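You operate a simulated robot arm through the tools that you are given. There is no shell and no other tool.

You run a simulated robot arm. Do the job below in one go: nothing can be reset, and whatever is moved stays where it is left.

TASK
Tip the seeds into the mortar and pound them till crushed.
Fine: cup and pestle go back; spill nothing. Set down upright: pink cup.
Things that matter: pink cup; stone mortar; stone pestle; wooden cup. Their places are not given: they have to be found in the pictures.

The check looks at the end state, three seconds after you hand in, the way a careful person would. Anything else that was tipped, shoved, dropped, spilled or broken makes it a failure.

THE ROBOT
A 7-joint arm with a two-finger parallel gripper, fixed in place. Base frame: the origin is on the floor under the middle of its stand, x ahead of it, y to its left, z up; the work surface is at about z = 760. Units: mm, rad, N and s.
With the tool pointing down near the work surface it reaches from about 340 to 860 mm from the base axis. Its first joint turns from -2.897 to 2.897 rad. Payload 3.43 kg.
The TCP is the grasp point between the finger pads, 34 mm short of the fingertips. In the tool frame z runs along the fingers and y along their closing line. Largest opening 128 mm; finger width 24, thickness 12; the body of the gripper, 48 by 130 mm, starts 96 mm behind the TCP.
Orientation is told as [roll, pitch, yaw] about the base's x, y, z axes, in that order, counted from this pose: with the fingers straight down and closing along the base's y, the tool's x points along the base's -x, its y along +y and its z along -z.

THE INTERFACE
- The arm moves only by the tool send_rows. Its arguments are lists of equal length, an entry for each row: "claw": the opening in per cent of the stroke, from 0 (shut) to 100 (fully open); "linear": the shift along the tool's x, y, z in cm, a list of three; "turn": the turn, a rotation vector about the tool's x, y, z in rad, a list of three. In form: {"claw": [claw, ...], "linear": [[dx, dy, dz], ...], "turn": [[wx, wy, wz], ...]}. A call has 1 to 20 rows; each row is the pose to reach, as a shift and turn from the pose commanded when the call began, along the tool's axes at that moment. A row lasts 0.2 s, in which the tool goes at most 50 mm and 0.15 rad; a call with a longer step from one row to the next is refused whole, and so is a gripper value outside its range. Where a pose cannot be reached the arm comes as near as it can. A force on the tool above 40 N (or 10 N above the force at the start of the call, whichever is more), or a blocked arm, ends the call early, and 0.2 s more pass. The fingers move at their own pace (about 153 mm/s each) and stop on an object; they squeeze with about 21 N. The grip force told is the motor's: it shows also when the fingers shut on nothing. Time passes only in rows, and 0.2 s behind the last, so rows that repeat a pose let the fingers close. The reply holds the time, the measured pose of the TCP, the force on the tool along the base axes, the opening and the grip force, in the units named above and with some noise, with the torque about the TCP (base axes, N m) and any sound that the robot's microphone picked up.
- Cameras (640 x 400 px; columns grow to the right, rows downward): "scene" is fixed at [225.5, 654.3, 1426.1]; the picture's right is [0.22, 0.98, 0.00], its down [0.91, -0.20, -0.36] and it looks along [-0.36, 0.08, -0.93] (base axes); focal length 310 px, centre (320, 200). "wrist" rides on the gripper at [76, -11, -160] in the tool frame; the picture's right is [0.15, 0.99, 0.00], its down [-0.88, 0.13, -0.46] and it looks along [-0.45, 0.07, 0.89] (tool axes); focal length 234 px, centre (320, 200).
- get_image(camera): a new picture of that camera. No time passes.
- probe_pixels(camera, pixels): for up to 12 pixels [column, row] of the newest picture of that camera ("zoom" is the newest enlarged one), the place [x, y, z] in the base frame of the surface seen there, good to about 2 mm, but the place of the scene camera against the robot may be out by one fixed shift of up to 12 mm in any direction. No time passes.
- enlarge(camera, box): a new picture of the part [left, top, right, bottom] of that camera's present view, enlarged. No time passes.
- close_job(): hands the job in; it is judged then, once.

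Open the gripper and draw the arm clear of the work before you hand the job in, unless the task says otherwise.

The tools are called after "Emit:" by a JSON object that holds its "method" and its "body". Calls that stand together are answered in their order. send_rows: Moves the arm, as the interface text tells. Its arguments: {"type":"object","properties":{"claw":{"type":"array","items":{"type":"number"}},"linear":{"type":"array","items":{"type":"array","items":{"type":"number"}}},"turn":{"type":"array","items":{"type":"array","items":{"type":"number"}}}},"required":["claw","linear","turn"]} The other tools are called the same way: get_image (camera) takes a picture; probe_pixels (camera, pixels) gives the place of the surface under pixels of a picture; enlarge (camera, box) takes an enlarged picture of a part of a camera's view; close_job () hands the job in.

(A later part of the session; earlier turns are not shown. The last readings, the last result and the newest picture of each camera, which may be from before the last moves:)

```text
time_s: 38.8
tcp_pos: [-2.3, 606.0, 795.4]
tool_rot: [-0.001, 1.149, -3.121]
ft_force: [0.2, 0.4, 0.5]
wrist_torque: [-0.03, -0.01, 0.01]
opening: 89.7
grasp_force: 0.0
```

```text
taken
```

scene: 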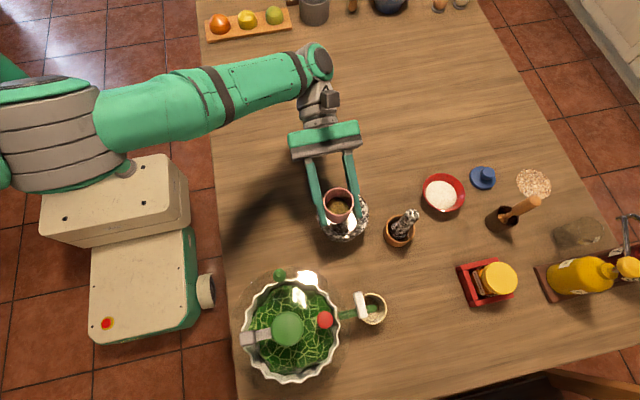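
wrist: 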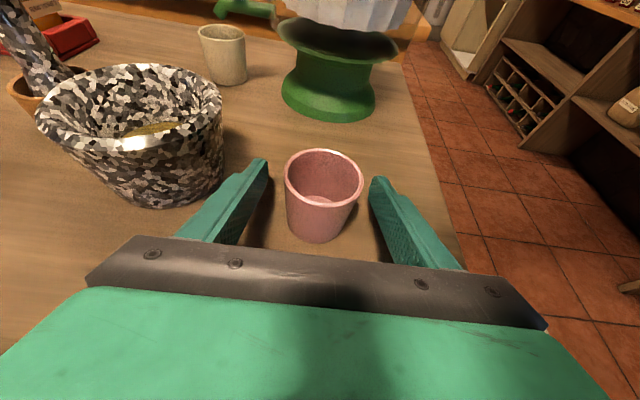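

The cup stands by itself, upright. I back out along the tool axis by 128 mm.

Emit:
{"method": "send_rows", "body": {"claw": [70, 70, 70, 70, 70, 70, 70], "linear": [[0, 0, -1.5], [-0.05, -0.03, -3.5], [-0.1, -0.05, -5.5], [-0.13, -0.06, -7.5], [-0.16, -0.08, -9.5], [-0.2, -0.1, -11.5], [-0.21, -0.1, -12.84]], "turn": [[0, 0, 0], [0, 0, 0], [0, 0, 0], [0, 0, 0], [0, 0, 0], [0, 0, 0], [0, 0, 0]]}}

Emit:
{"method": "get_image", "body": {"camera": "wrist"}}

Emit:
{"method": "enlarge", "body": {"camera": "scene", "box": [220, 140, 420, 265]}}

```text
time_s: 40.4
tcp_pos: [-119.9, 604.1, 846.9]
tool_rot: [0.0, 1.148, -3.122]
ft_force: [0.4, -0.2, 0.4]
wrist_torque: [-0.02, -0.02, -0.01]
opening: 89.4
grasp_force: 0.1
```

```text
taken
```

wrist: 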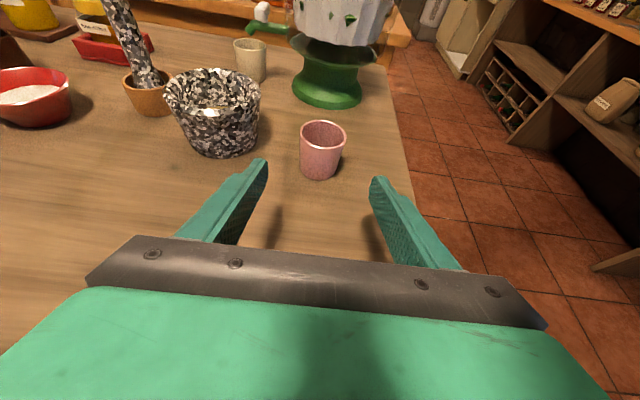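

```text
3.20 times, centred on (320, 202) of scene
```

zoom: 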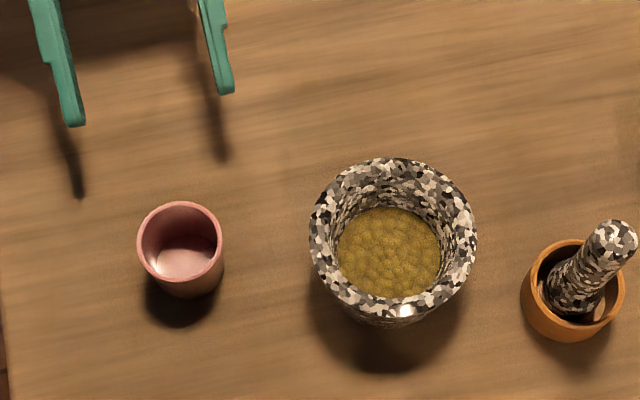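

The pink cup is back at its spot, upright; the seeds lie in the mortar. I raise the arm straight up 150 mm before re-orienting for the pestle.

Emit:
{"method": "send_rows", "body": {"claw": [70, 70, 70, 70, 70], "linear": [[2.74, 0, -1.23], [5.48, 0, -2.46], [8.22, 0, -3.69], [10.96, 0, -4.92], [13.7, 0, -6.15]], "turn": [[0, 0, 0], [0, 0, 0], [0, 0, 0], [0, 0, 0], [0, 0, 0]]}}

Emit:
{"method": "send_rows", "body": {"claw": [50, 50, 50, 50, 50, 50, 50, 50, 50, 50], "linear": [[0.5, -1, 0], [1.0, -2, 0], [1.5, -3, 0], [2.0, -4, 0], [2.5, -5, 0], [3.0, -6, 0], [3.5, -7, 0], [4.0, -8, 0], [4.5, -9, 0], [5, -10, 0]], "turn": [[0, -0.115, 0], [0, -0.23, 0], [0, -0.345, 0], [0, -0.46, 0], [0, -0.575, 0], [0, -0.69, 0], [0, -0.805, 0], [0, -0.92, 0], [0, -1.035, 0], [0, -1.148, 0]]}}

Emit:
{"method": "get_image", "body": {"camera": "wrist"}}

Emit:
{"method": "get_image", "body": {"camera": "scene"}}

```text
time_s: 41.6
tcp_pos: [-118.4, 603.0, 996.6]
tool_rot: [0.002, 1.148, -3.12]
ft_force: [0.2, 0.2, -0.1]
wrist_torque: [0.01, 0.01, 0.0]
opening: 89.4
grasp_force: 0.0
```

```text
time_s: 43.8
tcp_pos: [-101.7, 704.2, 1042.1]
tool_rot: [0.0, -0.003, -3.122]
ft_force: [-0.7, 0.6, -0.8]
wrist_torque: [0.06, -0.03, 0.03]
opening: 64.1
grasp_force: 0.0
```

```text
taken
```

wrist: 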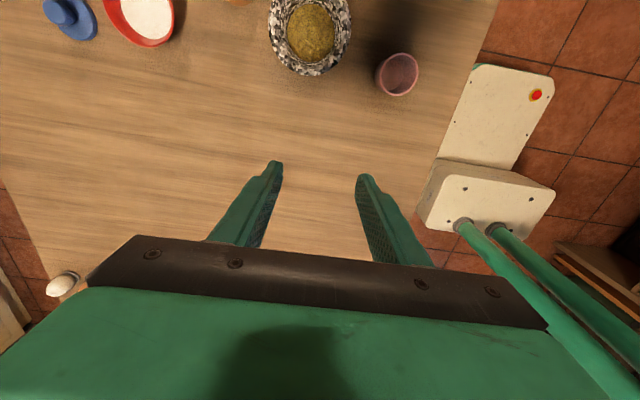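

```text
taken
```

scene: 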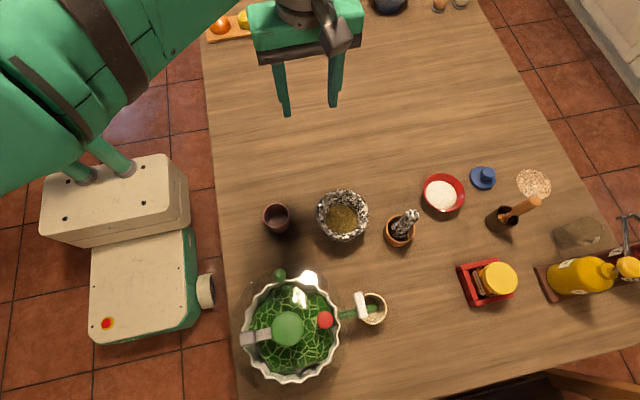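

The tool now points straight down (closing along y). I move above the pestle at ≈(77,853.5) with the fingertips still clear of its top (TCP z≈970).

Emit:
{"method": "send_rows", "body": {"claw": [50, 50, 50, 50, 50, 50, 50], "linear": [[2.6, -2.08, 1.0], [5.2, -4.16, 2.0], [7.8, -6.24, 3.1], [10.4, -8.32, 4.1], [13.0, -10.4, 5.1], [15.6, -12.5, 6.2], [18.16, -14.58, 7.2]], "turn": [[0, 0, 0], [0, 0, 0], [0, 0, 0], [0, 0, 0], [0, 0, 0], [0, 0, 0], [0, 0, 0]]}}

Emit:
{"method": "get_image", "body": {"camera": "wrist"}}

Emit:
{"method": "get_image", "body": {"camera": "scene"}}

```text
time_s: 45.4
tcp_pos: [65.5, 823.4, 973.8]
tool_rot: [0.001, 0.0, -3.121]
ft_force: [0.4, -0.1, 0.0]
wrist_torque: [0.0, 0.06, 0.0]
opening: 63.8
grasp_force: 0.0
out of reach, approached as far as the arm can: row 6, 7
```

```text
taken
```

wrist: 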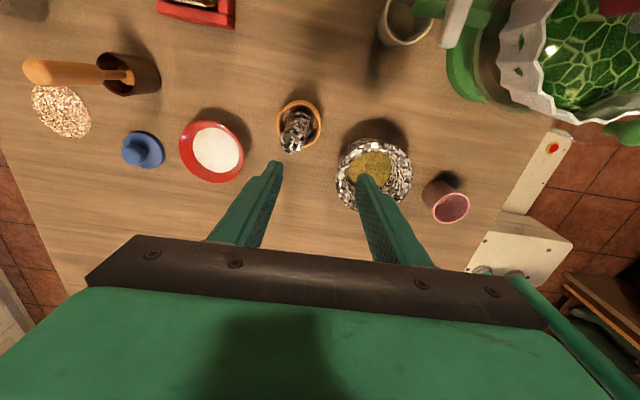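

```text
taken
```

scene: 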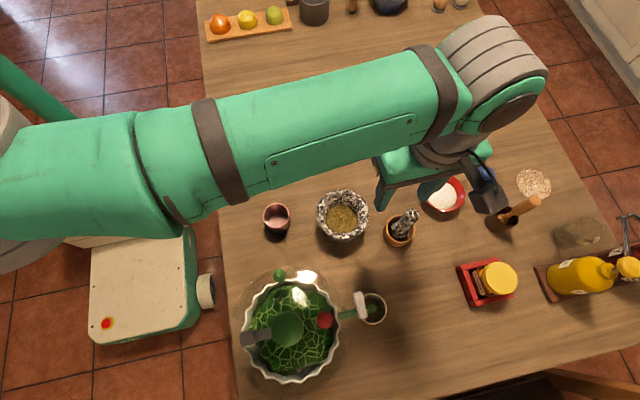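

Straight down is out of reach there (stopped at radius ≈826). I'll go back over the mortar and turn the tool -90° about its axis, so the fingers close along x and the tool can lean outward toward +y.

Emit:
{"method": "send_rows", "body": {"claw": [50, 50, 50, 50, 50, 50, 50, 50, 50, 50, 50, 50], "linear": [[-0.28, 1.4, -0.43], [-0.56, 2.8, -0.87], [-0.84, 4.1, -1.3], [-1.1, 5.5, -1.73], [-1.4, 6.9, -2.2], [-1.67, 8.27, -2.6], [-1.67, 8.27, -2.6], [-1.67, 8.27, -2.6], [-1.67, 8.27, -2.6], [-1.67, 8.27, -2.6], [-1.67, 8.27, -2.6], [-1.67, 8.27, -2.6]], "turn": [[0, 0, -0.12], [0, 0, -0.25], [0, 0, -0.38], [0, 0, -0.51], [0, 0, -0.64], [0, 0, -0.77], [0, 0, -0.9], [0, 0, -1.03], [0, 0, -1.16], [0, 0, -1.29], [0, 0, -1.42], [0, 0, -1.55]]}}

Emit:
{"method": "get_image", "body": {"camera": "wrist"}}

```text
time_s: 48.0
tcp_pos: [51.4, 740.9, 1000.5]
tool_rot: [0.002, 0.0, -1.57]
ft_force: [0.5, 0.7, 0.1]
wrist_torque: [0.01, 0.01, -0.01]
opening: 64.2
grasp_force: 0.1
```

```text
taken
```

wrist: 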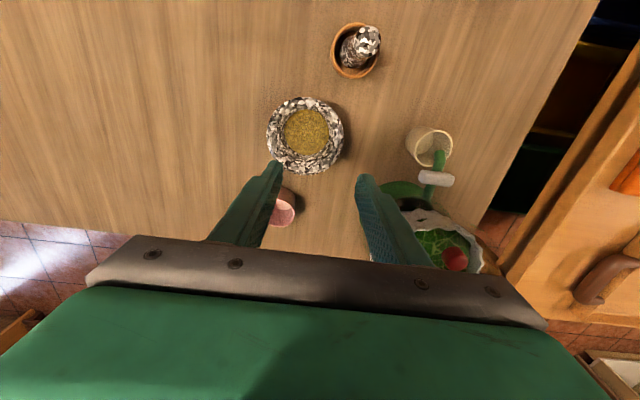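

Orientation is as planned. Next I lean the tool outward by 0.7 rad about the closing line while moving toward (77,790,960).

Emit:
{"method": "send_rows", "body": {"claw": [50, 50, 50, 50, 50, 50, 50], "linear": [[0.7, 0.36, 0.6], [1.4, 0.73, 1.2], [2.1, 1.1, 1.8], [2.8, 1.46, 2.3], [3.5, 1.83, 2.9], [4.2, 2.2, 3.5], [4.9, 2.56, 4.0]], "turn": [[0, 0.1, 0], [0, 0.2, 0], [0, 0.3, 0], [0, 0.4, 0], [0, 0.5, 0], [0, 0.6, 0], [0, 0.7, 0]]}}

Emit:
{"method": "get_image", "body": {"camera": "wrist"}}

Emit:
{"method": "get_image", "body": {"camera": "scene"}}

```text
time_s: 49.6
tcp_pos: [75.9, 788.3, 959.8]
tool_rot: [0.0, 0.702, -1.572]
ft_force: [0.0, 0.3, -0.3]
wrist_torque: [-0.02, -0.03, 0.02]
opening: 64.3
grasp_force: 0.1
```

```text
taken
```

wrist: 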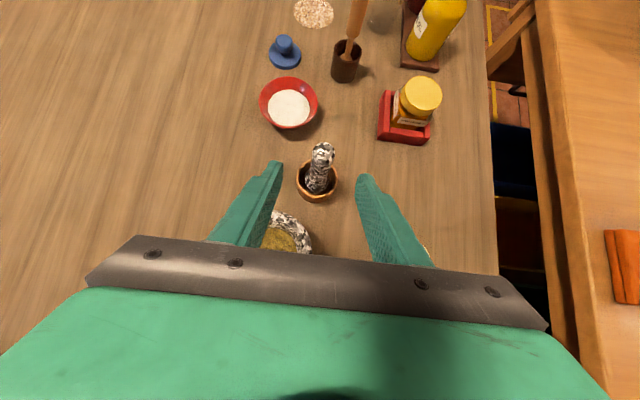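

```text
taken
```

scene: 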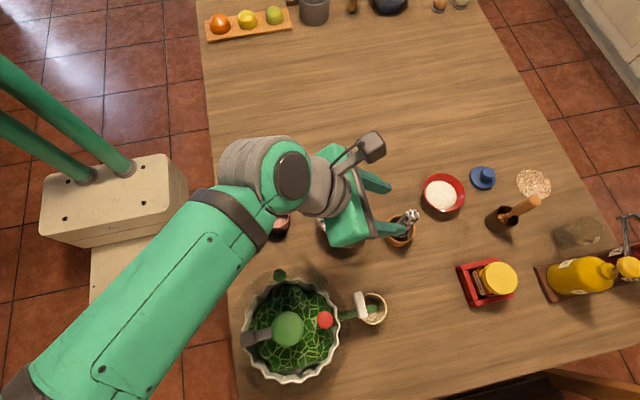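

The lean works, but the forearm swung toward the pot side in the picture. I probe its height near (200,280) and (130,350) to make sure it is well above the pot.

Emit:
{"method": "probe_pixels", "body": {"camera": "scene", "pixels": [[200, 280], [130, 350], [250, 200], [265, 170], [290, 175], [240, 240], [180, 350], [345, 210]]}}

Emit:
{"method": "enlarge", "body": {"camera": "wrist", "box": [240, 120, 400, 220]}}

```text
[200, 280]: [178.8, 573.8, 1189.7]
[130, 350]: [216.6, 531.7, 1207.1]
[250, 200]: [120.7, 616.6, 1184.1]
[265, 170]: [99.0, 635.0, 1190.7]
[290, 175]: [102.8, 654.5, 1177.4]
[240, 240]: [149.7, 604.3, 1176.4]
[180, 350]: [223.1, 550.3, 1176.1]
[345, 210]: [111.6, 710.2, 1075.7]
```

```text
4.00 times, centred on (320, 170) of wrist
```

zoom: 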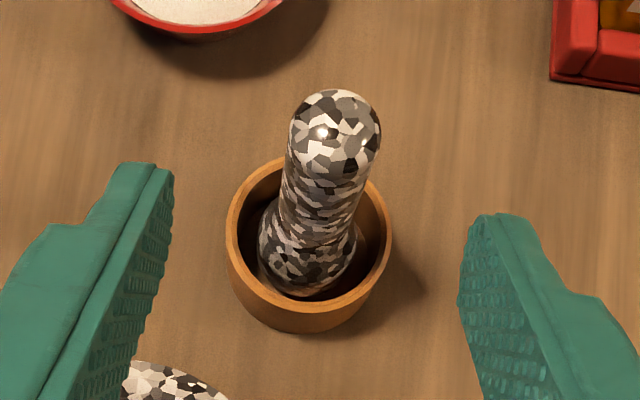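

Forearm surface is at z≈1180 while the pot's knob is ≈985. I probe the pot's highest parts, and the pestle top and handle edges in the wrist zoom, before approaching.

Emit:
{"method": "probe_pixels", "body": {"camera": "scene", "pixels": [[288, 322], [288, 335], [325, 318], [248, 338], [262, 335], [281, 272], [270, 300], [310, 350], [300, 290], [260, 320]]}}

Emit:
{"method": "probe_pixels", "body": {"camera": "zoom", "pixels": [[335, 100], [293, 130], [378, 135], [335, 150], [283, 200], [362, 200], [320, 195], [232, 230], [388, 230], [300, 165], [310, 312], [330, 125]]}}

```text
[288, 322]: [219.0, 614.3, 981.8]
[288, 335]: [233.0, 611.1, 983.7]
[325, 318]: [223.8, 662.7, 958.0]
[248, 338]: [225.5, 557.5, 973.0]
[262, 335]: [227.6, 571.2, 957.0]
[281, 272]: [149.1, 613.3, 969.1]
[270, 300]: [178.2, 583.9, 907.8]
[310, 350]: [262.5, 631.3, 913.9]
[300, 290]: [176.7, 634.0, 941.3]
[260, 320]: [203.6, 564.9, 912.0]
```

```text
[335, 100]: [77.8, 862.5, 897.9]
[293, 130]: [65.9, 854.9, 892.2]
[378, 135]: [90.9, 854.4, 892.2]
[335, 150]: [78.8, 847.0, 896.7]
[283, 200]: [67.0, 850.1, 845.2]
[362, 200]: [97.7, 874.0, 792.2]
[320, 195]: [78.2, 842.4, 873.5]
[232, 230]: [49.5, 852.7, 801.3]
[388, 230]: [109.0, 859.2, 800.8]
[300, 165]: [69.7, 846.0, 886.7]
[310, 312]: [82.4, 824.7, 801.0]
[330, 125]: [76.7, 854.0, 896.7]
```

Pestle axis refined to ≈(78.4,854.5), handle ≈24 mm thick; the pot's knob is ≈(217,606,987). I move to the pre-grasp point 80 mm back along the leaning tool axis.

Emit:
{"method": "send_rows", "body": {"claw": [50, 50, 50], "linear": [[-0.3, 0.08, 1.1], [-0.6, 0.17, 2.2], [-0.88, 0.25, 3.28]], "turn": [[0, 0, 0], [0, 0, 0], [0, 0, 0]]}}

Emit:
{"method": "get_image", "body": {"camera": "wrist"}}

Emit:
{"method": "get_image", "body": {"camera": "scene"}}

```text
time_s: 50.4
tcp_pos: [78.0, 802.6, 931.2]
tool_rot: [0.001, 0.701, -1.572]
ft_force: [0.9, 0.6, 0.4]
wrist_torque: [-0.01, -0.03, -0.01]
opening: 64.0
grasp_force: 0.1
```

```text
taken
```

wrist: 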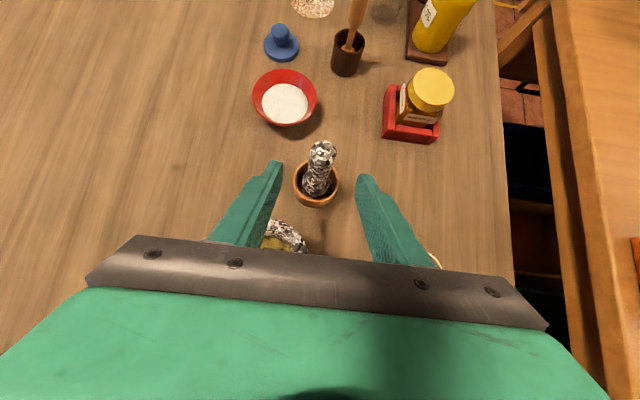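

```text
taken
```

scene: 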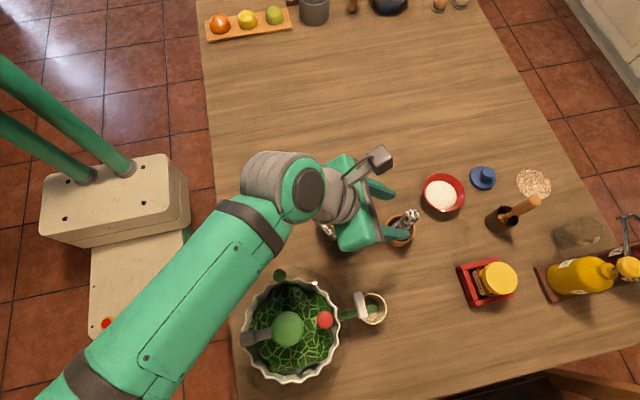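

I check the forearm's height again near (230,270) and (260,225), as it runs beside the pot.

Emit:
{"method": "probe_pixels", "body": {"camera": "scene", "pixels": [[215, 280], [245, 240], [270, 215], [230, 290], [150, 350], [285, 200], [255, 265], [350, 215]]}}

```text
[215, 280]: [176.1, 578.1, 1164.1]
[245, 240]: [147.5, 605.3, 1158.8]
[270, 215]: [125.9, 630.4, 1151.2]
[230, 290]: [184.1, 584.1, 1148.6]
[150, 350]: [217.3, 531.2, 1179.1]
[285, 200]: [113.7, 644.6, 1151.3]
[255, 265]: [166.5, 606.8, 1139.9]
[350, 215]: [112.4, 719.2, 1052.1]
```

I enlarge the forearm region in the scene picture to measure its thickness and clearance over the pot.

Emit:
{"method": "enlarge", "body": {"camera": "scene", "box": [120, 140, 360, 360]}}

```text
1.82 times, centred on (240, 250) of scene
```

zoom: 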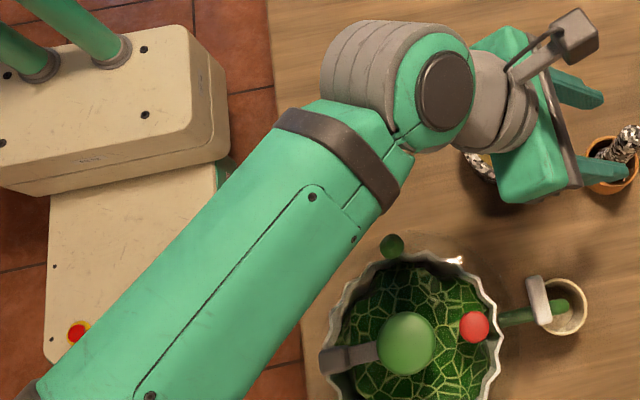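

I probe pairs of points on both silhouette edges of the forearm.

Emit:
{"method": "probe_pixels", "body": {"camera": "zoom", "pixels": [[174, 244], [274, 342], [225, 295], [235, 175], [335, 262], [290, 215], [365, 235], [350, 150], [430, 145], [330, 70], [380, 40], [395, 195]]}}

```text
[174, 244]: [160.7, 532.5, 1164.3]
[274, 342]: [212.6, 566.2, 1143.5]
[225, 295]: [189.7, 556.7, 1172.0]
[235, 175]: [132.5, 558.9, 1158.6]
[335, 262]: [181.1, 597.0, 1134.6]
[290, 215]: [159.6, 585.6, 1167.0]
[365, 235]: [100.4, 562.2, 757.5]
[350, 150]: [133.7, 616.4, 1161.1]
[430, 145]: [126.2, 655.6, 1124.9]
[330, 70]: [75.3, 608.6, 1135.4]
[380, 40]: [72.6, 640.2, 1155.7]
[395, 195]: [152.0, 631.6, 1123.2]
```

The forearm is about 80 mm thick with its underside ≈1105, well clear of the pot. To keep the wrist even higher I reduce the lean to 0.45 rad while moving to the matching pre-grasp point.

Emit:
{"method": "send_rows", "body": {"claw": [50, 50, 50], "linear": [[0.6, 0.01, 0.14], [1.25, 0.03, 0.29], [1.87, 0.04, 0.43]], "turn": [[0, -0.08, 0], [0, -0.17, 0], [0, -0.25, 0]]}}

Emit:
{"method": "get_image", "body": {"camera": "wrist"}}

Emit:
{"method": "get_image", "body": {"camera": "scene"}}

```text
time_s: 51.2
tcp_pos: [77.9, 819.9, 938.1]
tool_rot: [-0.001, 0.448, -1.571]
ft_force: [-0.1, 0.3, 0.5]
wrist_torque: [-0.01, 0.02, 0.03]
opening: 63.9
grasp_force: 0.0
```

```text
taken
```

wrist: 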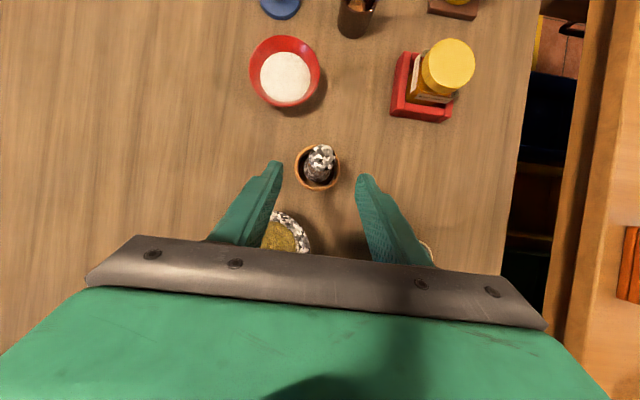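

```text
taken
```

scene: 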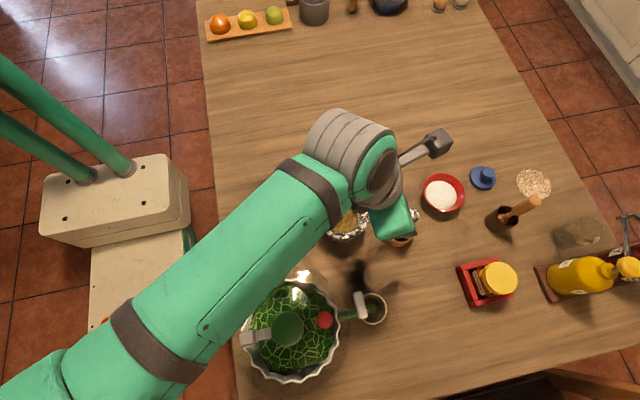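

Clear view; the pestle (≈(319,165)) lies between the fingers. I advance 78 mm along the tool axis to bring the pads around the handle at z≈868.

Emit:
{"method": "send_rows", "body": {"claw": [50, 50, 50, 50, 50], "linear": [[0.02, 0.01, 1.6], [0.03, 0.02, 3.2], [0.05, 0.03, 4.8], [0.07, 0.04, 6.4], [0.08, 0.05, 7.81]], "turn": [[0, 0, 0], [0, 0, 0], [0, 0, 0], [0, 0, 0], [0, 0, 0]]}}

Emit:
{"method": "get_image", "body": {"camera": "wrist"}}

Emit:
{"method": "get_image", "body": {"camera": "scene"}}

```text
time_s: 52.4
tcp_pos: [80.0, 854.1, 868.2]
tool_rot: [0.0, 0.451, -1.571]
ft_force: [0.6, -0.7, 1.0]
wrist_torque: [0.0, -0.01, 0.01]
opening: 64.0
grasp_force: 0.0
```

```text
taken
```

wrist: 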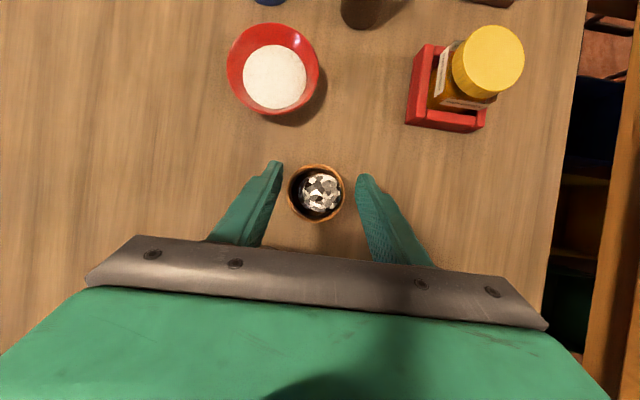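

```text
taken
```

scene: 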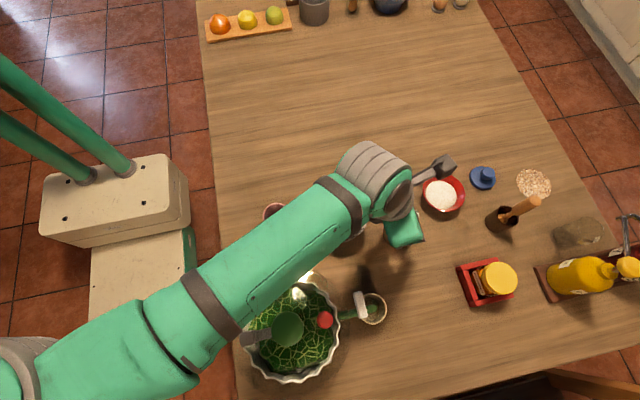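

The pestle is between the pads. I zoom in and probe its top to check that it's centred before closing.

Emit:
{"method": "enlarge", "body": {"camera": "wrist", "box": [250, 140, 390, 240]}}

Emit:
{"method": "probe_pixels", "body": {"camera": "wrist", "pixels": [[320, 190], [304, 188], [340, 192], [321, 175], [318, 209], [278, 180], [362, 190], [291, 195], [345, 195]]}}

```text
4.00 times, centred on (320, 190) of wrist
```

zoom: 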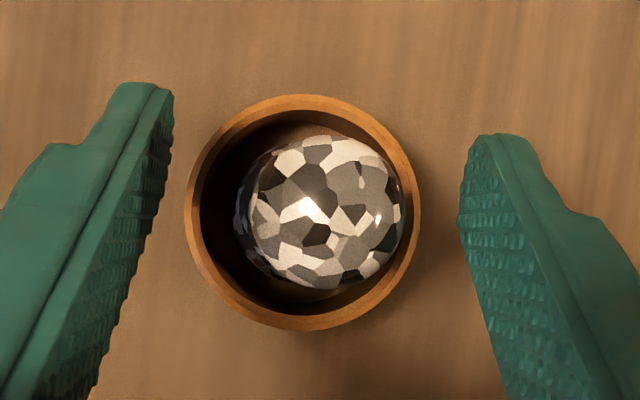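

```text
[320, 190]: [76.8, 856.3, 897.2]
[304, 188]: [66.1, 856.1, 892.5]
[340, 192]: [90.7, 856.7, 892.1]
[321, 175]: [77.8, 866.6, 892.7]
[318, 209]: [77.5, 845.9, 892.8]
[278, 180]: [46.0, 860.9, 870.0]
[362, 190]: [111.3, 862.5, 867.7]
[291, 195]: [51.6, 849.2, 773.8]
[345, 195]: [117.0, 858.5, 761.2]
```

Finger faces are at x=46.0 and 111.3, the pestle centre at 78.4, so it's centred. I close on the handle (with a 1 mm nudge outward).

Emit:
{"method": "send_rows", "body": {"claw": [35, 20, 8, 8, 8], "linear": [[0.09, 0, 0.04], [0.09, 0, 0.04], [0.09, 0, 0.04], [0.09, 0, 0.04], [0.09, 0, 0.04]], "turn": [[0, 0, 0], [0, 0, 0], [0, 0, 0], [0, 0, 0], [0, 0, 0]]}}

Emit:
{"method": "enlarge", "body": {"camera": "wrist", "box": [250, 140, 390, 240]}}

```text
time_s: 53.6
tcp_pos: [80.5, 855.5, 868.0]
tool_rot: [0.0, 0.451, -1.569]
ft_force: [-0.1, 0.8, 0.0]
wrist_torque: [0.07, 0.06, -0.01]
opening: 24.4
grasp_force: 21.4
```

```text
4.00 times, centred on (320, 190) of wrist
```

zoom: 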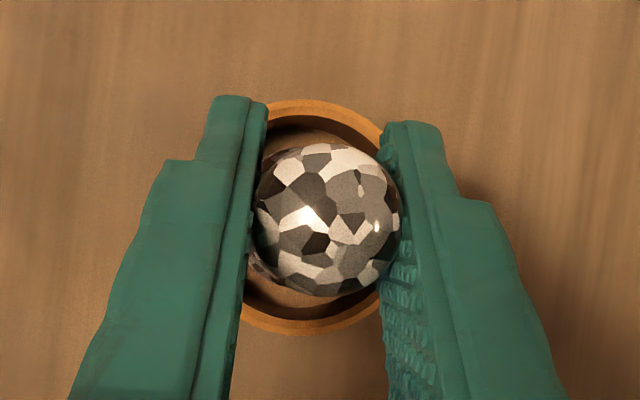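

The pestle is held (24.4 mm, 21 N). I lift it straight up, 90 mm, in small steps.

Emit:
{"method": "send_rows", "body": {"claw": [8, 8, 8, 8, 8, 8], "linear": [[0.44, 0, -0.9], [1.09, 0, -2.25], [1.74, 0, -3.6], [2.4, 0, -4.95], [3.2, 0, -6.6], [3.92, 0, -8.1]], "turn": [[0, 0, 0], [0, 0, 0], [0, 0, 0], [0, 0, 0], [0, 0, 0], [0, 0, 0]]}}

Emit:
{"method": "get_image", "body": {"camera": "wrist"}}

Emit:
{"method": "get_image", "body": {"camera": "scene"}}

```text
time_s: 55.0
tcp_pos: [78.6, 856.0, 959.2]
tool_rot: [0.0, 0.45, -1.571]
ft_force: [0.1, 1.3, -1.8]
wrist_torque: [-0.06, 0.01, -0.01]
opening: 24.6
grasp_force: 21.1
```

```text
taken
```

wrist: 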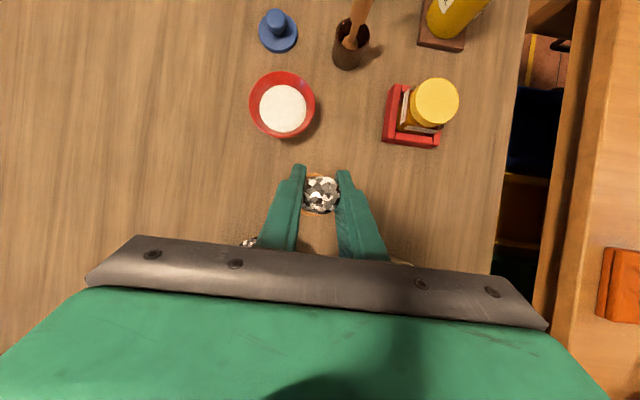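

```text
taken
```

scene: 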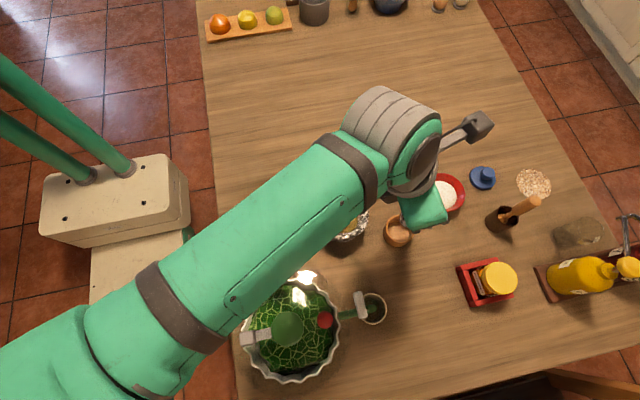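

The pestle is clear of the wooden cup, which stayed in place. I carry it horizontally to above the mortar centre (27,739), its lower end ≈858, above the rim 833.

Emit:
{"method": "send_rows", "body": {"claw": [8, 8, 8, 8, 8, 8], "linear": [[-1.5, -0.73, -0.73], [-3.4, -1.67, -1.65], [-5.4, -2.65, -2.62], [-7.4, -3.63, -3.58], [-9.3, -4.55, -4.5], [-10.53, -5.16, -5.1]], "turn": [[0, 0, 0], [0, 0, 0], [0, 0, 0], [0, 0, 0], [0, 0, 0], [0, 0, 0]]}}

Emit:
{"method": "get_image", "body": {"camera": "wrist"}}

Emit:
{"method": "get_image", "body": {"camera": "scene"}}

```text
time_s: 56.4
tcp_pos: [29.4, 738.5, 958.6]
tool_rot: [0.0, 0.45, -1.57]
ft_force: [-0.6, 1.2, -1.9]
wrist_torque: [0.02, 0.01, 0.01]
opening: 24.6
grasp_force: 20.9
```

```text
taken
```

wrist: 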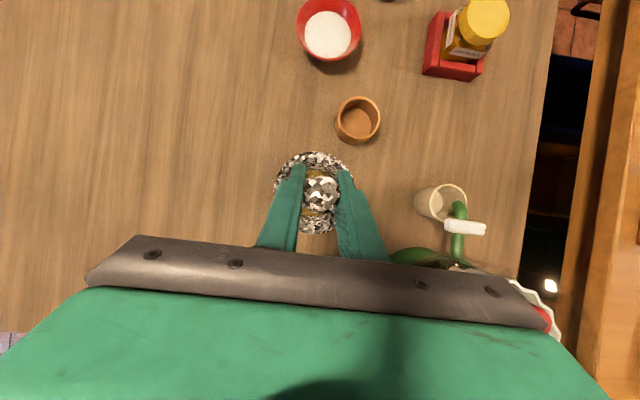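

```text
taken
```

scene: 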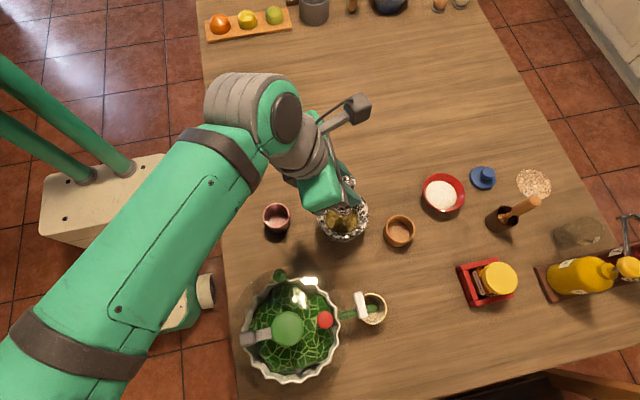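

The pestle hangs over the mortar and the forearm is away from the pot. I zoom to check the alignment with the bowl.

Emit:
{"method": "enlarge", "body": {"camera": "wrist", "box": [250, 130, 390, 250]}}

Emit:
{"method": "probe_pixels", "body": {"camera": "wrist", "pixels": [[317, 155], [280, 180], [351, 178], [316, 231], [322, 195], [304, 195], [338, 196], [321, 180], [320, 208], [302, 228], [332, 228], [316, 173]]}}

Emit:
{"method": "enlarge", "body": {"camera": "scene", "box": [290, 170, 430, 260]}}

```text
3.33 times, centred on (320, 190) of wrist
```

zoom: 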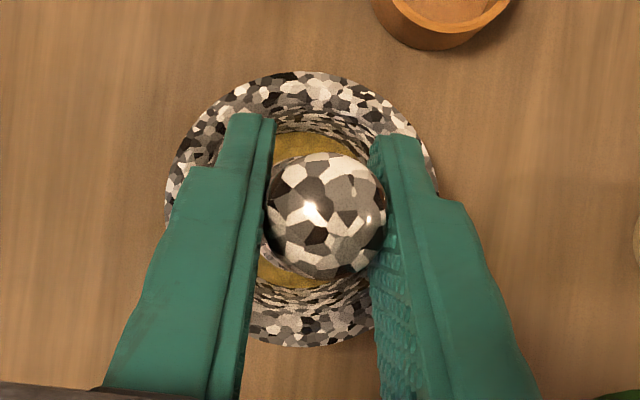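

```text
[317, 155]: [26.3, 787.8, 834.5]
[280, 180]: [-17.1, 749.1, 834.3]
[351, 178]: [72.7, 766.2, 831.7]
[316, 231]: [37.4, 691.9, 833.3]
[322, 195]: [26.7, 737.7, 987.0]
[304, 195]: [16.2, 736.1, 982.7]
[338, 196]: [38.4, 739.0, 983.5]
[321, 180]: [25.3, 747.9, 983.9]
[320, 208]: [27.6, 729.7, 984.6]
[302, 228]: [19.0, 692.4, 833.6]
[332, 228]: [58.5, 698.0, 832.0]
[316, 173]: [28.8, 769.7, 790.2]
```

```text
4.44 times, centred on (360, 215) of scene
```

zoom: 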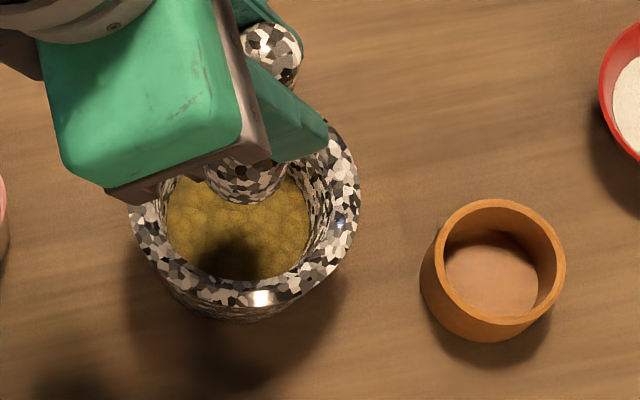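

Pestle axis (27.3,738.8) is within 2 mm of the bowl centre and the seeds' surface is ≈790. I lower the pestle into the bowl, fast at first, then in 3 mm steps until contact.

Emit:
{"method": "send_rows", "body": {"claw": [8, 8, 8, 8, 8, 8, 8, 8, 8, 8], "linear": [[-0.87, 0, 1.8], [-1.74, 0, 3.6], [-2.4, 0, 4.95], [-2.62, 0, 5.4], [-2.75, 0, 5.67], [-2.88, 0, 5.94], [-3.01, 0, 6.21], [-3.14, 0, 6.48], [-3.27, 0, 6.75], [-3.4, 0, 7.02]], "turn": [[0, 0, 0], [0, 0, 0], [0, 0, 0], [0, 0, 0], [0, 0, 0], [0, 0, 0], [0, 0, 0], [0, 0, 0], [0, 0, 0], [0, 0, 0]]}}

Emit:
{"method": "enlarge", "body": {"camera": "scene", "box": [270, 150, 430, 260]}}

```text
time_s: 58.6
tcp_pos: [27.3, 740.5, 882.7]
tool_rot: [0.001, 0.455, -1.57]
ft_force: [-0.6, -1.0, 17.8]
wrist_torque: [0.13, 0.03, -0.07]
opening: 24.5
grasp_force: 21.3
```

```text
3.64 times, centred on (350, 205) of scene
```

zoom: 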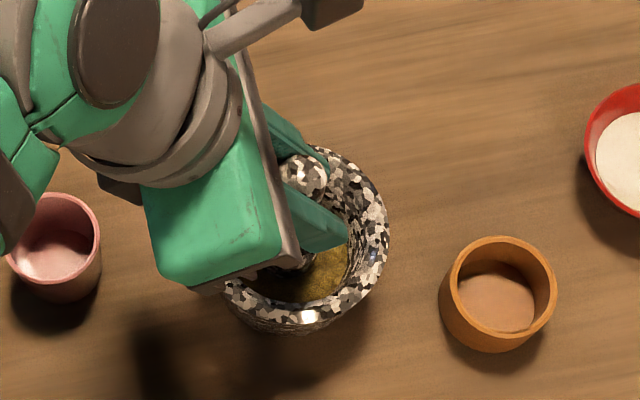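

Contact: ≈18 N at TCP z≈882.7. I begin pounding: raise 25 mm and strike back down, a few strokes, then inspect for slip, sound and spill.

Emit:
{"method": "send_rows", "body": {"claw": [8, 8, 8, 8, 8, 8, 8, 8], "linear": [[1.09, 0, -2.25], [0, 0, 0], [0, 0, 0], [1.09, 0, -2.25], [0, 0, 0], [0, 0, 0], [1.09, 0, -2.25], [0, 0, 0]], "turn": [[0, 0, 0], [0, 0, 0], [0, 0, 0], [0, 0, 0], [0, 0, 0], [0, 0, 0], [0, 0, 0], [0, 0, 0]]}}

Emit:
{"method": "enlarge", "body": {"camera": "scene", "box": [270, 150, 430, 260]}}

Emit:
{"method": "enlarge", "body": {"camera": "wrist", "box": [250, 130, 390, 250]}}

```text
time_s: 60.4
tcp_pos: [26.8, 739.6, 881.4]
tool_rot: [0.0, 0.45, -1.571]
ft_force: [0.1, -2.0, 1.7]
wrist_torque: [-0.12, -0.01, 0.03]
opening: 24.7
grasp_force: 20.9
```

```text
3.64 times, centred on (350, 205) of scene
```

zoom: 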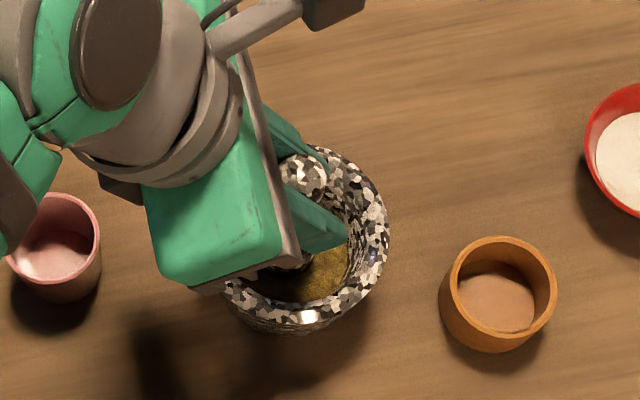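

```text
3.33 times, centred on (320, 190) of wrist
```

zoom: 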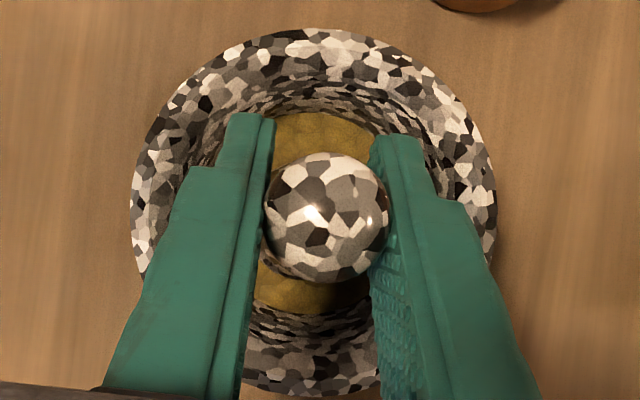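

No sound told yet; force fell to 1.7 N at the same depth, so either the seeds gave way or the pestle slid slightly. I probe the pestle top and the seeds.

Emit:
{"method": "probe_pixels", "body": {"camera": "wrist", "pixels": [[322, 195], [304, 195], [338, 196], [321, 180], [320, 208], [318, 170], [330, 172], [318, 217], [345, 175], [355, 170]]}}

Emit:
{"method": "enlarge", "body": {"camera": "scene", "box": [320, 195, 380, 245]}}

```text
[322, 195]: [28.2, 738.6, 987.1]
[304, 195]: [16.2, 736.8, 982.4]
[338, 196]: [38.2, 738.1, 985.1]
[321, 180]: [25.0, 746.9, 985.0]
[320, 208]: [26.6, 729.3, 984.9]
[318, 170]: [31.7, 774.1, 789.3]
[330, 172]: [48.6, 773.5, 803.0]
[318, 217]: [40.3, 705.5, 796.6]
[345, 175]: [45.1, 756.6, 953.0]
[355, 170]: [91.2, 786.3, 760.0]
```

```text
8.00 times, centred on (350, 220) of scene
```

zoom: 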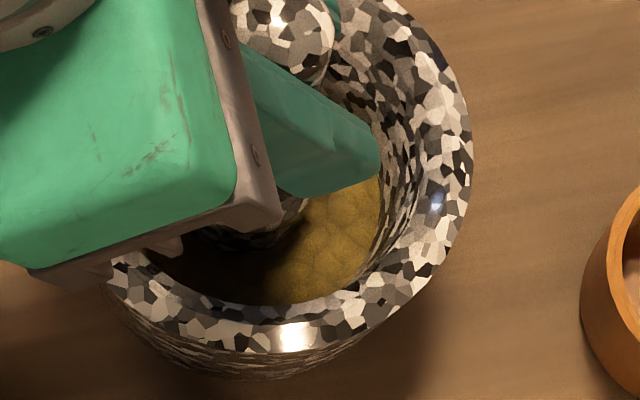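

Those wrist probes referred to the older picture, so I take a fresh wrist picture first.

Emit:
{"method": "get_image", "body": {"camera": "wrist"}}

Emit:
{"method": "probe_pixels", "body": {"camera": "wrist", "pixels": [[322, 195], [304, 195], [338, 196], [321, 180], [320, 208], [318, 168], [330, 170], [318, 219], [325, 163], [310, 218], [330, 218], [340, 165]]}}

```text
taken
```

wrist: 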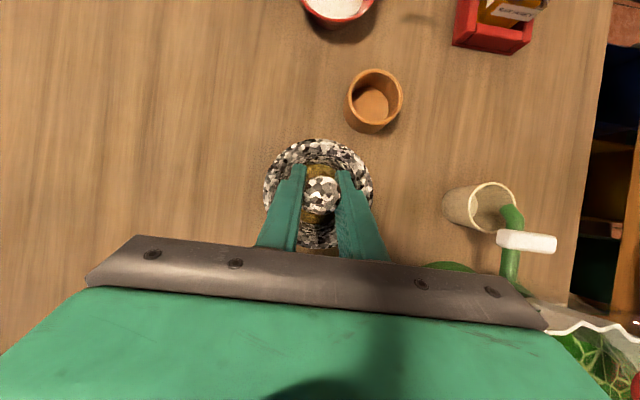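

```text
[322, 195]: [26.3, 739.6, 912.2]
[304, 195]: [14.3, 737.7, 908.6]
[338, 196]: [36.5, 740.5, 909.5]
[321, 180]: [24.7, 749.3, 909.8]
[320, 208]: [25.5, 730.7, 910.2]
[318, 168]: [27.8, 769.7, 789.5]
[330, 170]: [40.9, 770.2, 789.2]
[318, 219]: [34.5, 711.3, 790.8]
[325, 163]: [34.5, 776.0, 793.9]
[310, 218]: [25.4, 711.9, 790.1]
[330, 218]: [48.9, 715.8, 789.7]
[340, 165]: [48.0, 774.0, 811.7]
```

The pestle has slipped only ≈2 mm and its lower end sits on the bowl floor; the seeds are still whole with no sound. I strike harder: 40 mm strokes, ending 3 mm deeper.

Emit:
{"method": "send_rows", "body": {"claw": [8, 8, 8, 8, 8, 8, 8, 8, 8], "linear": [[1.74, 0, -3.6], [-0.13, 0, 0.27], [-0.13, 0, 0.27], [1.74, 0, -3.6], [-0.13, 0, 0.27], [-0.13, 0, 0.27], [1.74, 0, -3.6], [-0.13, 0, 0.27], [-0.13, 0, 0.27]], "turn": [[0, 0, 0], [0, 0, 0], [0, 0, 0], [0, 0, 0], [0, 0, 0], [0, 0, 0], [0, 0, 0], [0, 0, 0], [0, 0, 0]]}}

Emit:
{"method": "get_image", "body": {"camera": "wrist"}}

Emit:
{"method": "enlarge", "body": {"camera": "wrist", "box": [250, 130, 390, 250]}}

Emit:
{"method": "probe_pixels", "body": {"camera": "wrist", "pixels": [[322, 195], [304, 195], [338, 196], [321, 180], [320, 208], [318, 168], [318, 219]]}}

```text
time_s: 62.4
tcp_pos: [27.6, 739.0, 878.3]
tool_rot: [-0.001, 0.453, -1.569]
ft_force: [0.3, -1.8, 6.1]
wrist_torque: [-0.16, 0.02, -0.03]
opening: 24.7
grasp_force: 20.8
```

```text
taken
```

wrist: 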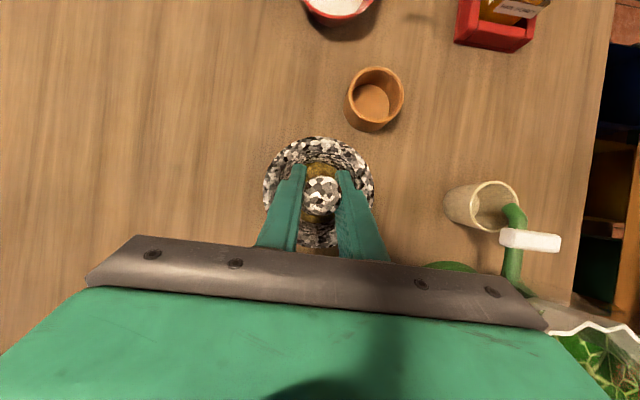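

```text
3.33 times, centred on (320, 190) of wrist
```

zoom: 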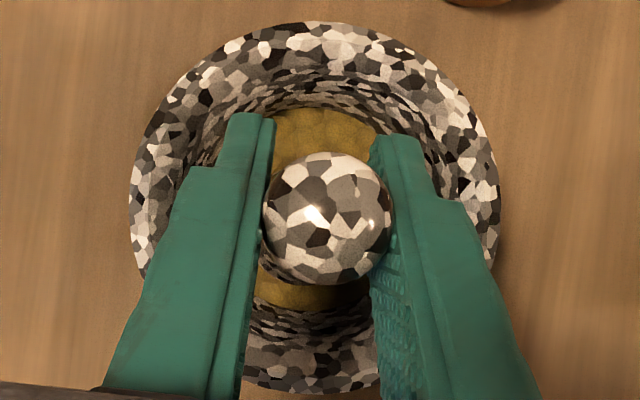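

```text
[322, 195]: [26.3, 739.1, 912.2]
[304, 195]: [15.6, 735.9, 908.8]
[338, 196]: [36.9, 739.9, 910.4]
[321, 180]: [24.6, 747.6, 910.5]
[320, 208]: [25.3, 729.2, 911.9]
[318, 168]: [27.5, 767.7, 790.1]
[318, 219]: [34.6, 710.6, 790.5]
```

Still whole-looking and about 3 mm more slip; the lower end rests on the floor at this depth. I give six quicker 45 mm strokes ending at the present contact depth.

Emit:
{"method": "send_rows", "body": {"claw": [8, 8, 8, 8, 8, 8, 8, 8, 8, 8, 8, 8, 8, 8, 8, 8, 8, 8], "linear": [[1.96, 0, -4.05], [0, 0, 0], [0, 0, 0], [1.96, 0, -4.05], [0, 0, 0], [0, 0, 0], [1.96, 0, -4.05], [0, 0, 0], [0, 0, 0], [1.96, 0, -4.05], [0, 0, 0], [0, 0, 0], [1.96, 0, -4.05], [0, 0, 0], [0, 0, 0], [1.96, 0, -4.05], [0, 0, 0], [0, 0, 0]], "turn": [[0, 0, 0], [0, 0, 0], [0, 0, 0], [0, 0, 0], [0, 0, 0], [0, 0, 0], [0, 0, 0], [0, 0, 0], [0, 0, 0], [0, 0, 0], [0, 0, 0], [0, 0, 0], [0, 0, 0], [0, 0, 0], [0, 0, 0], [0, 0, 0], [0, 0, 0], [0, 0, 0]]}}

Emit:
{"method": "get_image", "body": {"camera": "wrist"}}

Emit:
{"method": "enlarge", "body": {"camera": "wrist", "box": [250, 130, 390, 250]}}

Emit:
{"method": "probe_pixels", "body": {"camera": "wrist", "pixels": [[322, 195], [304, 195], [338, 196], [321, 180], [320, 208], [318, 168], [318, 219]]}}

```text
time_s: 66.2
tcp_pos: [28.3, 739.9, 876.7]
tool_rot: [-0.001, 0.45, -1.572]
ft_force: [0.2, -0.1, -1.1]
wrist_torque: [-0.03, 0.0, -0.01]
opening: 24.6
grasp_force: 20.9
```

```text
taken
```

wrist: 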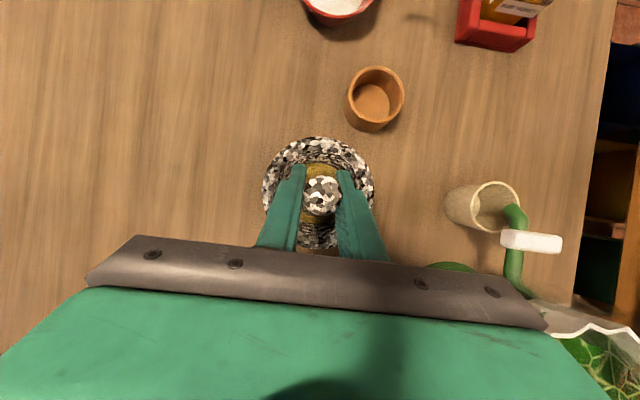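

```text
3.33 times, centred on (320, 190) of wrist
```

zoom: 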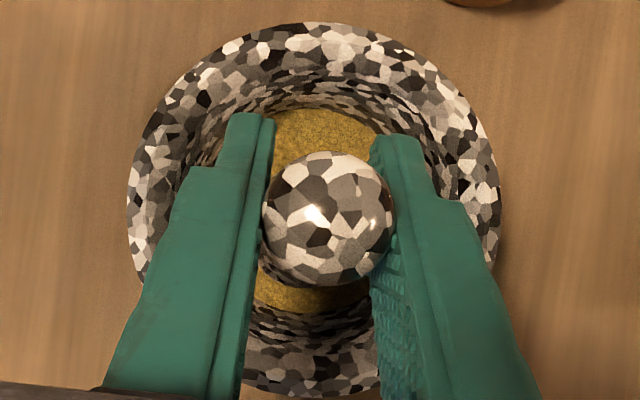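

```text
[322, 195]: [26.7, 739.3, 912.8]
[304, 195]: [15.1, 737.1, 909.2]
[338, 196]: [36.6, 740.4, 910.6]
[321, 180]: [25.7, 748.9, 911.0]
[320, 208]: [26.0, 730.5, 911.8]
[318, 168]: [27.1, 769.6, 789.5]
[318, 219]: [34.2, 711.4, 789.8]
```

The seed surface now looks finer and brighter (zoom (325,130)). I raise the pestle 80 mm, staying over the bowl, to see the contents from the scene camera.

Emit:
{"method": "send_rows", "body": {"claw": [8, 8, 8, 8], "linear": [[0.87, 0, -1.8], [1.74, 0, -3.6], [2.62, 0, -5.4], [3.49, 0, -7.2]], "turn": [[0, 0, 0], [0, 0, 0], [0, 0, 0], [0, 0, 0]]}}

Emit:
{"method": "enlarge", "body": {"camera": "scene", "box": [300, 180, 400, 250]}}

Emit:
{"method": "enlarge", "body": {"camera": "wrist", "box": [250, 130, 390, 250]}}

```text
time_s: 67.2
tcp_pos: [28.3, 738.9, 958.4]
tool_rot: [0.0, 0.452, -1.572]
ft_force: [0.9, 0.5, -2.0]
wrist_torque: [0.0, 0.0, -0.03]
opening: 24.5
grasp_force: 21.4
```

```text
5.71 times, centred on (350, 215) of scene
```

zoom: 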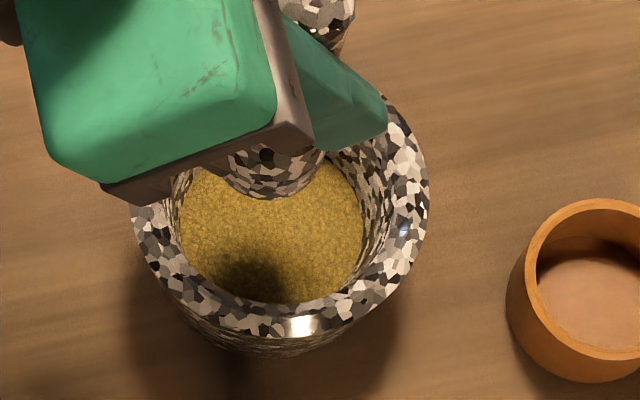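

```text
3.33 times, centred on (320, 190) of wrist
```

zoom: 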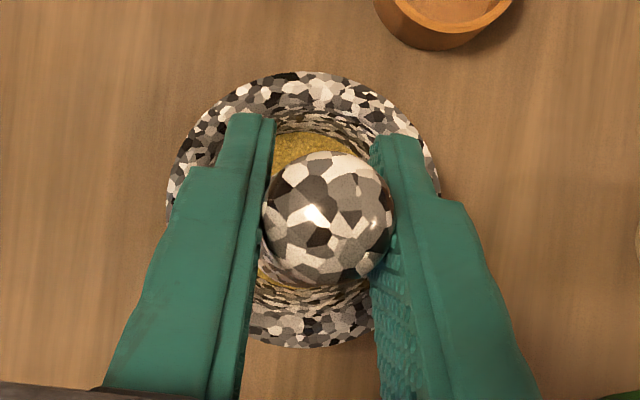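

The lumps have turned to fine grains. To be sure it's fully crushed I give six more strokes and raise again to compare.

Emit:
{"method": "send_rows", "body": {"claw": [8, 8, 8, 8, 8, 8, 8, 8, 8, 8, 8, 8, 8, 8, 8, 8, 8, 8, 8, 8], "linear": [[-1.53, 0, 3.15], [-3.53, 0, 7.29], [-3.53, 0, 7.29], [-1.53, 0, 3.15], [-3.53, 0, 7.29], [-3.53, 0, 7.29], [-1.53, 0, 3.15], [-3.53, 0, 7.29], [-3.53, 0, 7.29], [-1.53, 0, 3.15], [-3.53, 0, 7.29], [-3.53, 0, 7.29], [-1.53, 0, 3.15], [-3.53, 0, 7.29], [-3.53, 0, 7.29], [-1.53, 0, 3.15], [-3.53, 0, 7.29], [-3.53, 0, 7.29], [-1.53, 0, 3.15], [0, 0, 0]], "turn": [[0, 0, 0], [0, 0, 0], [0, 0, 0], [0, 0, 0], [0, 0, 0], [0, 0, 0], [0, 0, 0], [0, 0, 0], [0, 0, 0], [0, 0, 0], [0, 0, 0], [0, 0, 0], [0, 0, 0], [0, 0, 0], [0, 0, 0], [0, 0, 0], [0, 0, 0], [0, 0, 0], [0, 0, 0], [0, 0, 0]]}}

Emit:
{"method": "enlarge", "body": {"camera": "scene", "box": [300, 180, 400, 250]}}

Emit:
{"method": "get_image", "body": {"camera": "wrist"}}

```text
time_s: 71.4
tcp_pos: [27.3, 737.4, 957.5]
tool_rot: [0.0, 0.45, -1.572]
ft_force: [-0.1, 0.1, -2.4]
wrist_torque: [0.0, 0.0, 0.01]
opening: 24.6
grasp_force: 20.9
```

```text
5.71 times, centred on (350, 215) of scene
```

zoom: 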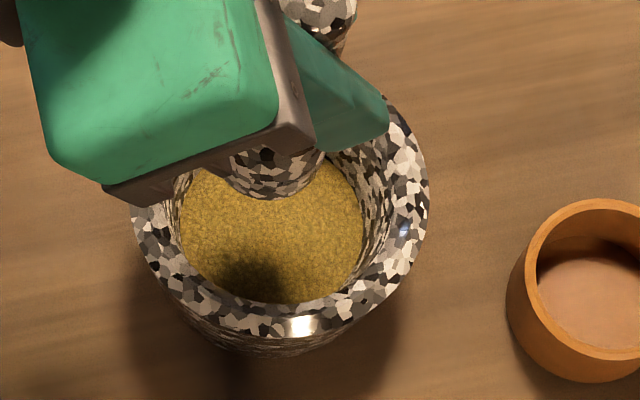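

```text
taken
```

wrist: 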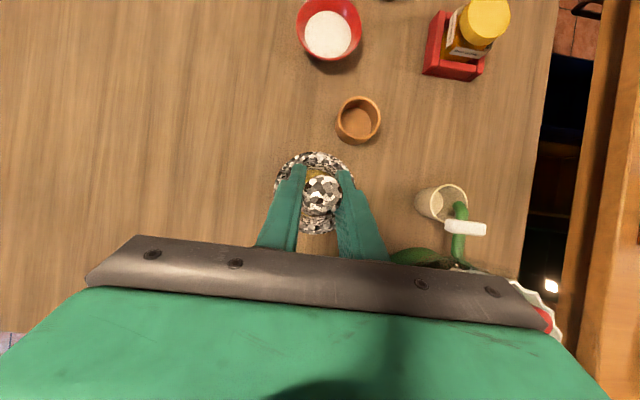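

No further change, so the seeds are crushed. I probe the pestle's top, handle and the wooden cup's rim to plan putting it back.

Emit:
{"method": "enlarge", "body": {"camera": "wrist", "box": [270, 80, 410, 240]}}

Emit:
{"method": "probe_pixels", "body": {"camera": "wrist", "pixels": [[322, 195], [304, 195], [338, 196], [321, 180], [321, 211], [337, 118], [380, 122], [358, 98], [358, 142], [345, 104], [372, 105], [357, 123]]}}

```text
2.50 times, centred on (340, 160) of wrist
```

zoom: 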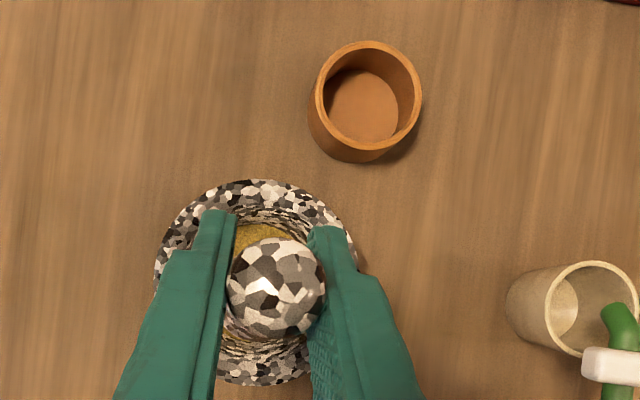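

```text
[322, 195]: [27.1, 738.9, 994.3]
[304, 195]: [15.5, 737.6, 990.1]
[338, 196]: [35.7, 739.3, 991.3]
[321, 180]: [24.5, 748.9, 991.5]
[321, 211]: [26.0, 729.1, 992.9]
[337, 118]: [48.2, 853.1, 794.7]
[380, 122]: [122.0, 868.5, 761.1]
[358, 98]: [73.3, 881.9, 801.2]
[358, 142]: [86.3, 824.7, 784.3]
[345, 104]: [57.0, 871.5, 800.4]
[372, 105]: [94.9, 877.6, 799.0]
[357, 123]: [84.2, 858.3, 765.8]
```

The pestle has slid ≈7.5 mm in the grip, so it will be seated when the TCP is at z≈860. I probe the wooden cup's rim in this zoom for its centre.

Emit:
{"method": "probe_pixels", "body": {"camera": "zoom", "pixels": [[318, 92], [419, 97], [370, 44], [362, 147], [332, 58], [405, 60], [327, 130], [405, 132], [365, 105], [275, 245], [240, 320], [310, 300]]}}

```text
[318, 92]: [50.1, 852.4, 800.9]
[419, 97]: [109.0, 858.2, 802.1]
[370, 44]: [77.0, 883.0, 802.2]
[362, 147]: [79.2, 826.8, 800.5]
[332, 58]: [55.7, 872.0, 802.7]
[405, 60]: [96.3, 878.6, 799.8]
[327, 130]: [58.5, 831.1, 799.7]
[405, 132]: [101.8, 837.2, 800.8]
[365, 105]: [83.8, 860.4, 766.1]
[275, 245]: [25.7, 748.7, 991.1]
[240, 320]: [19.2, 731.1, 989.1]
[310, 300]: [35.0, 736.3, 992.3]
```

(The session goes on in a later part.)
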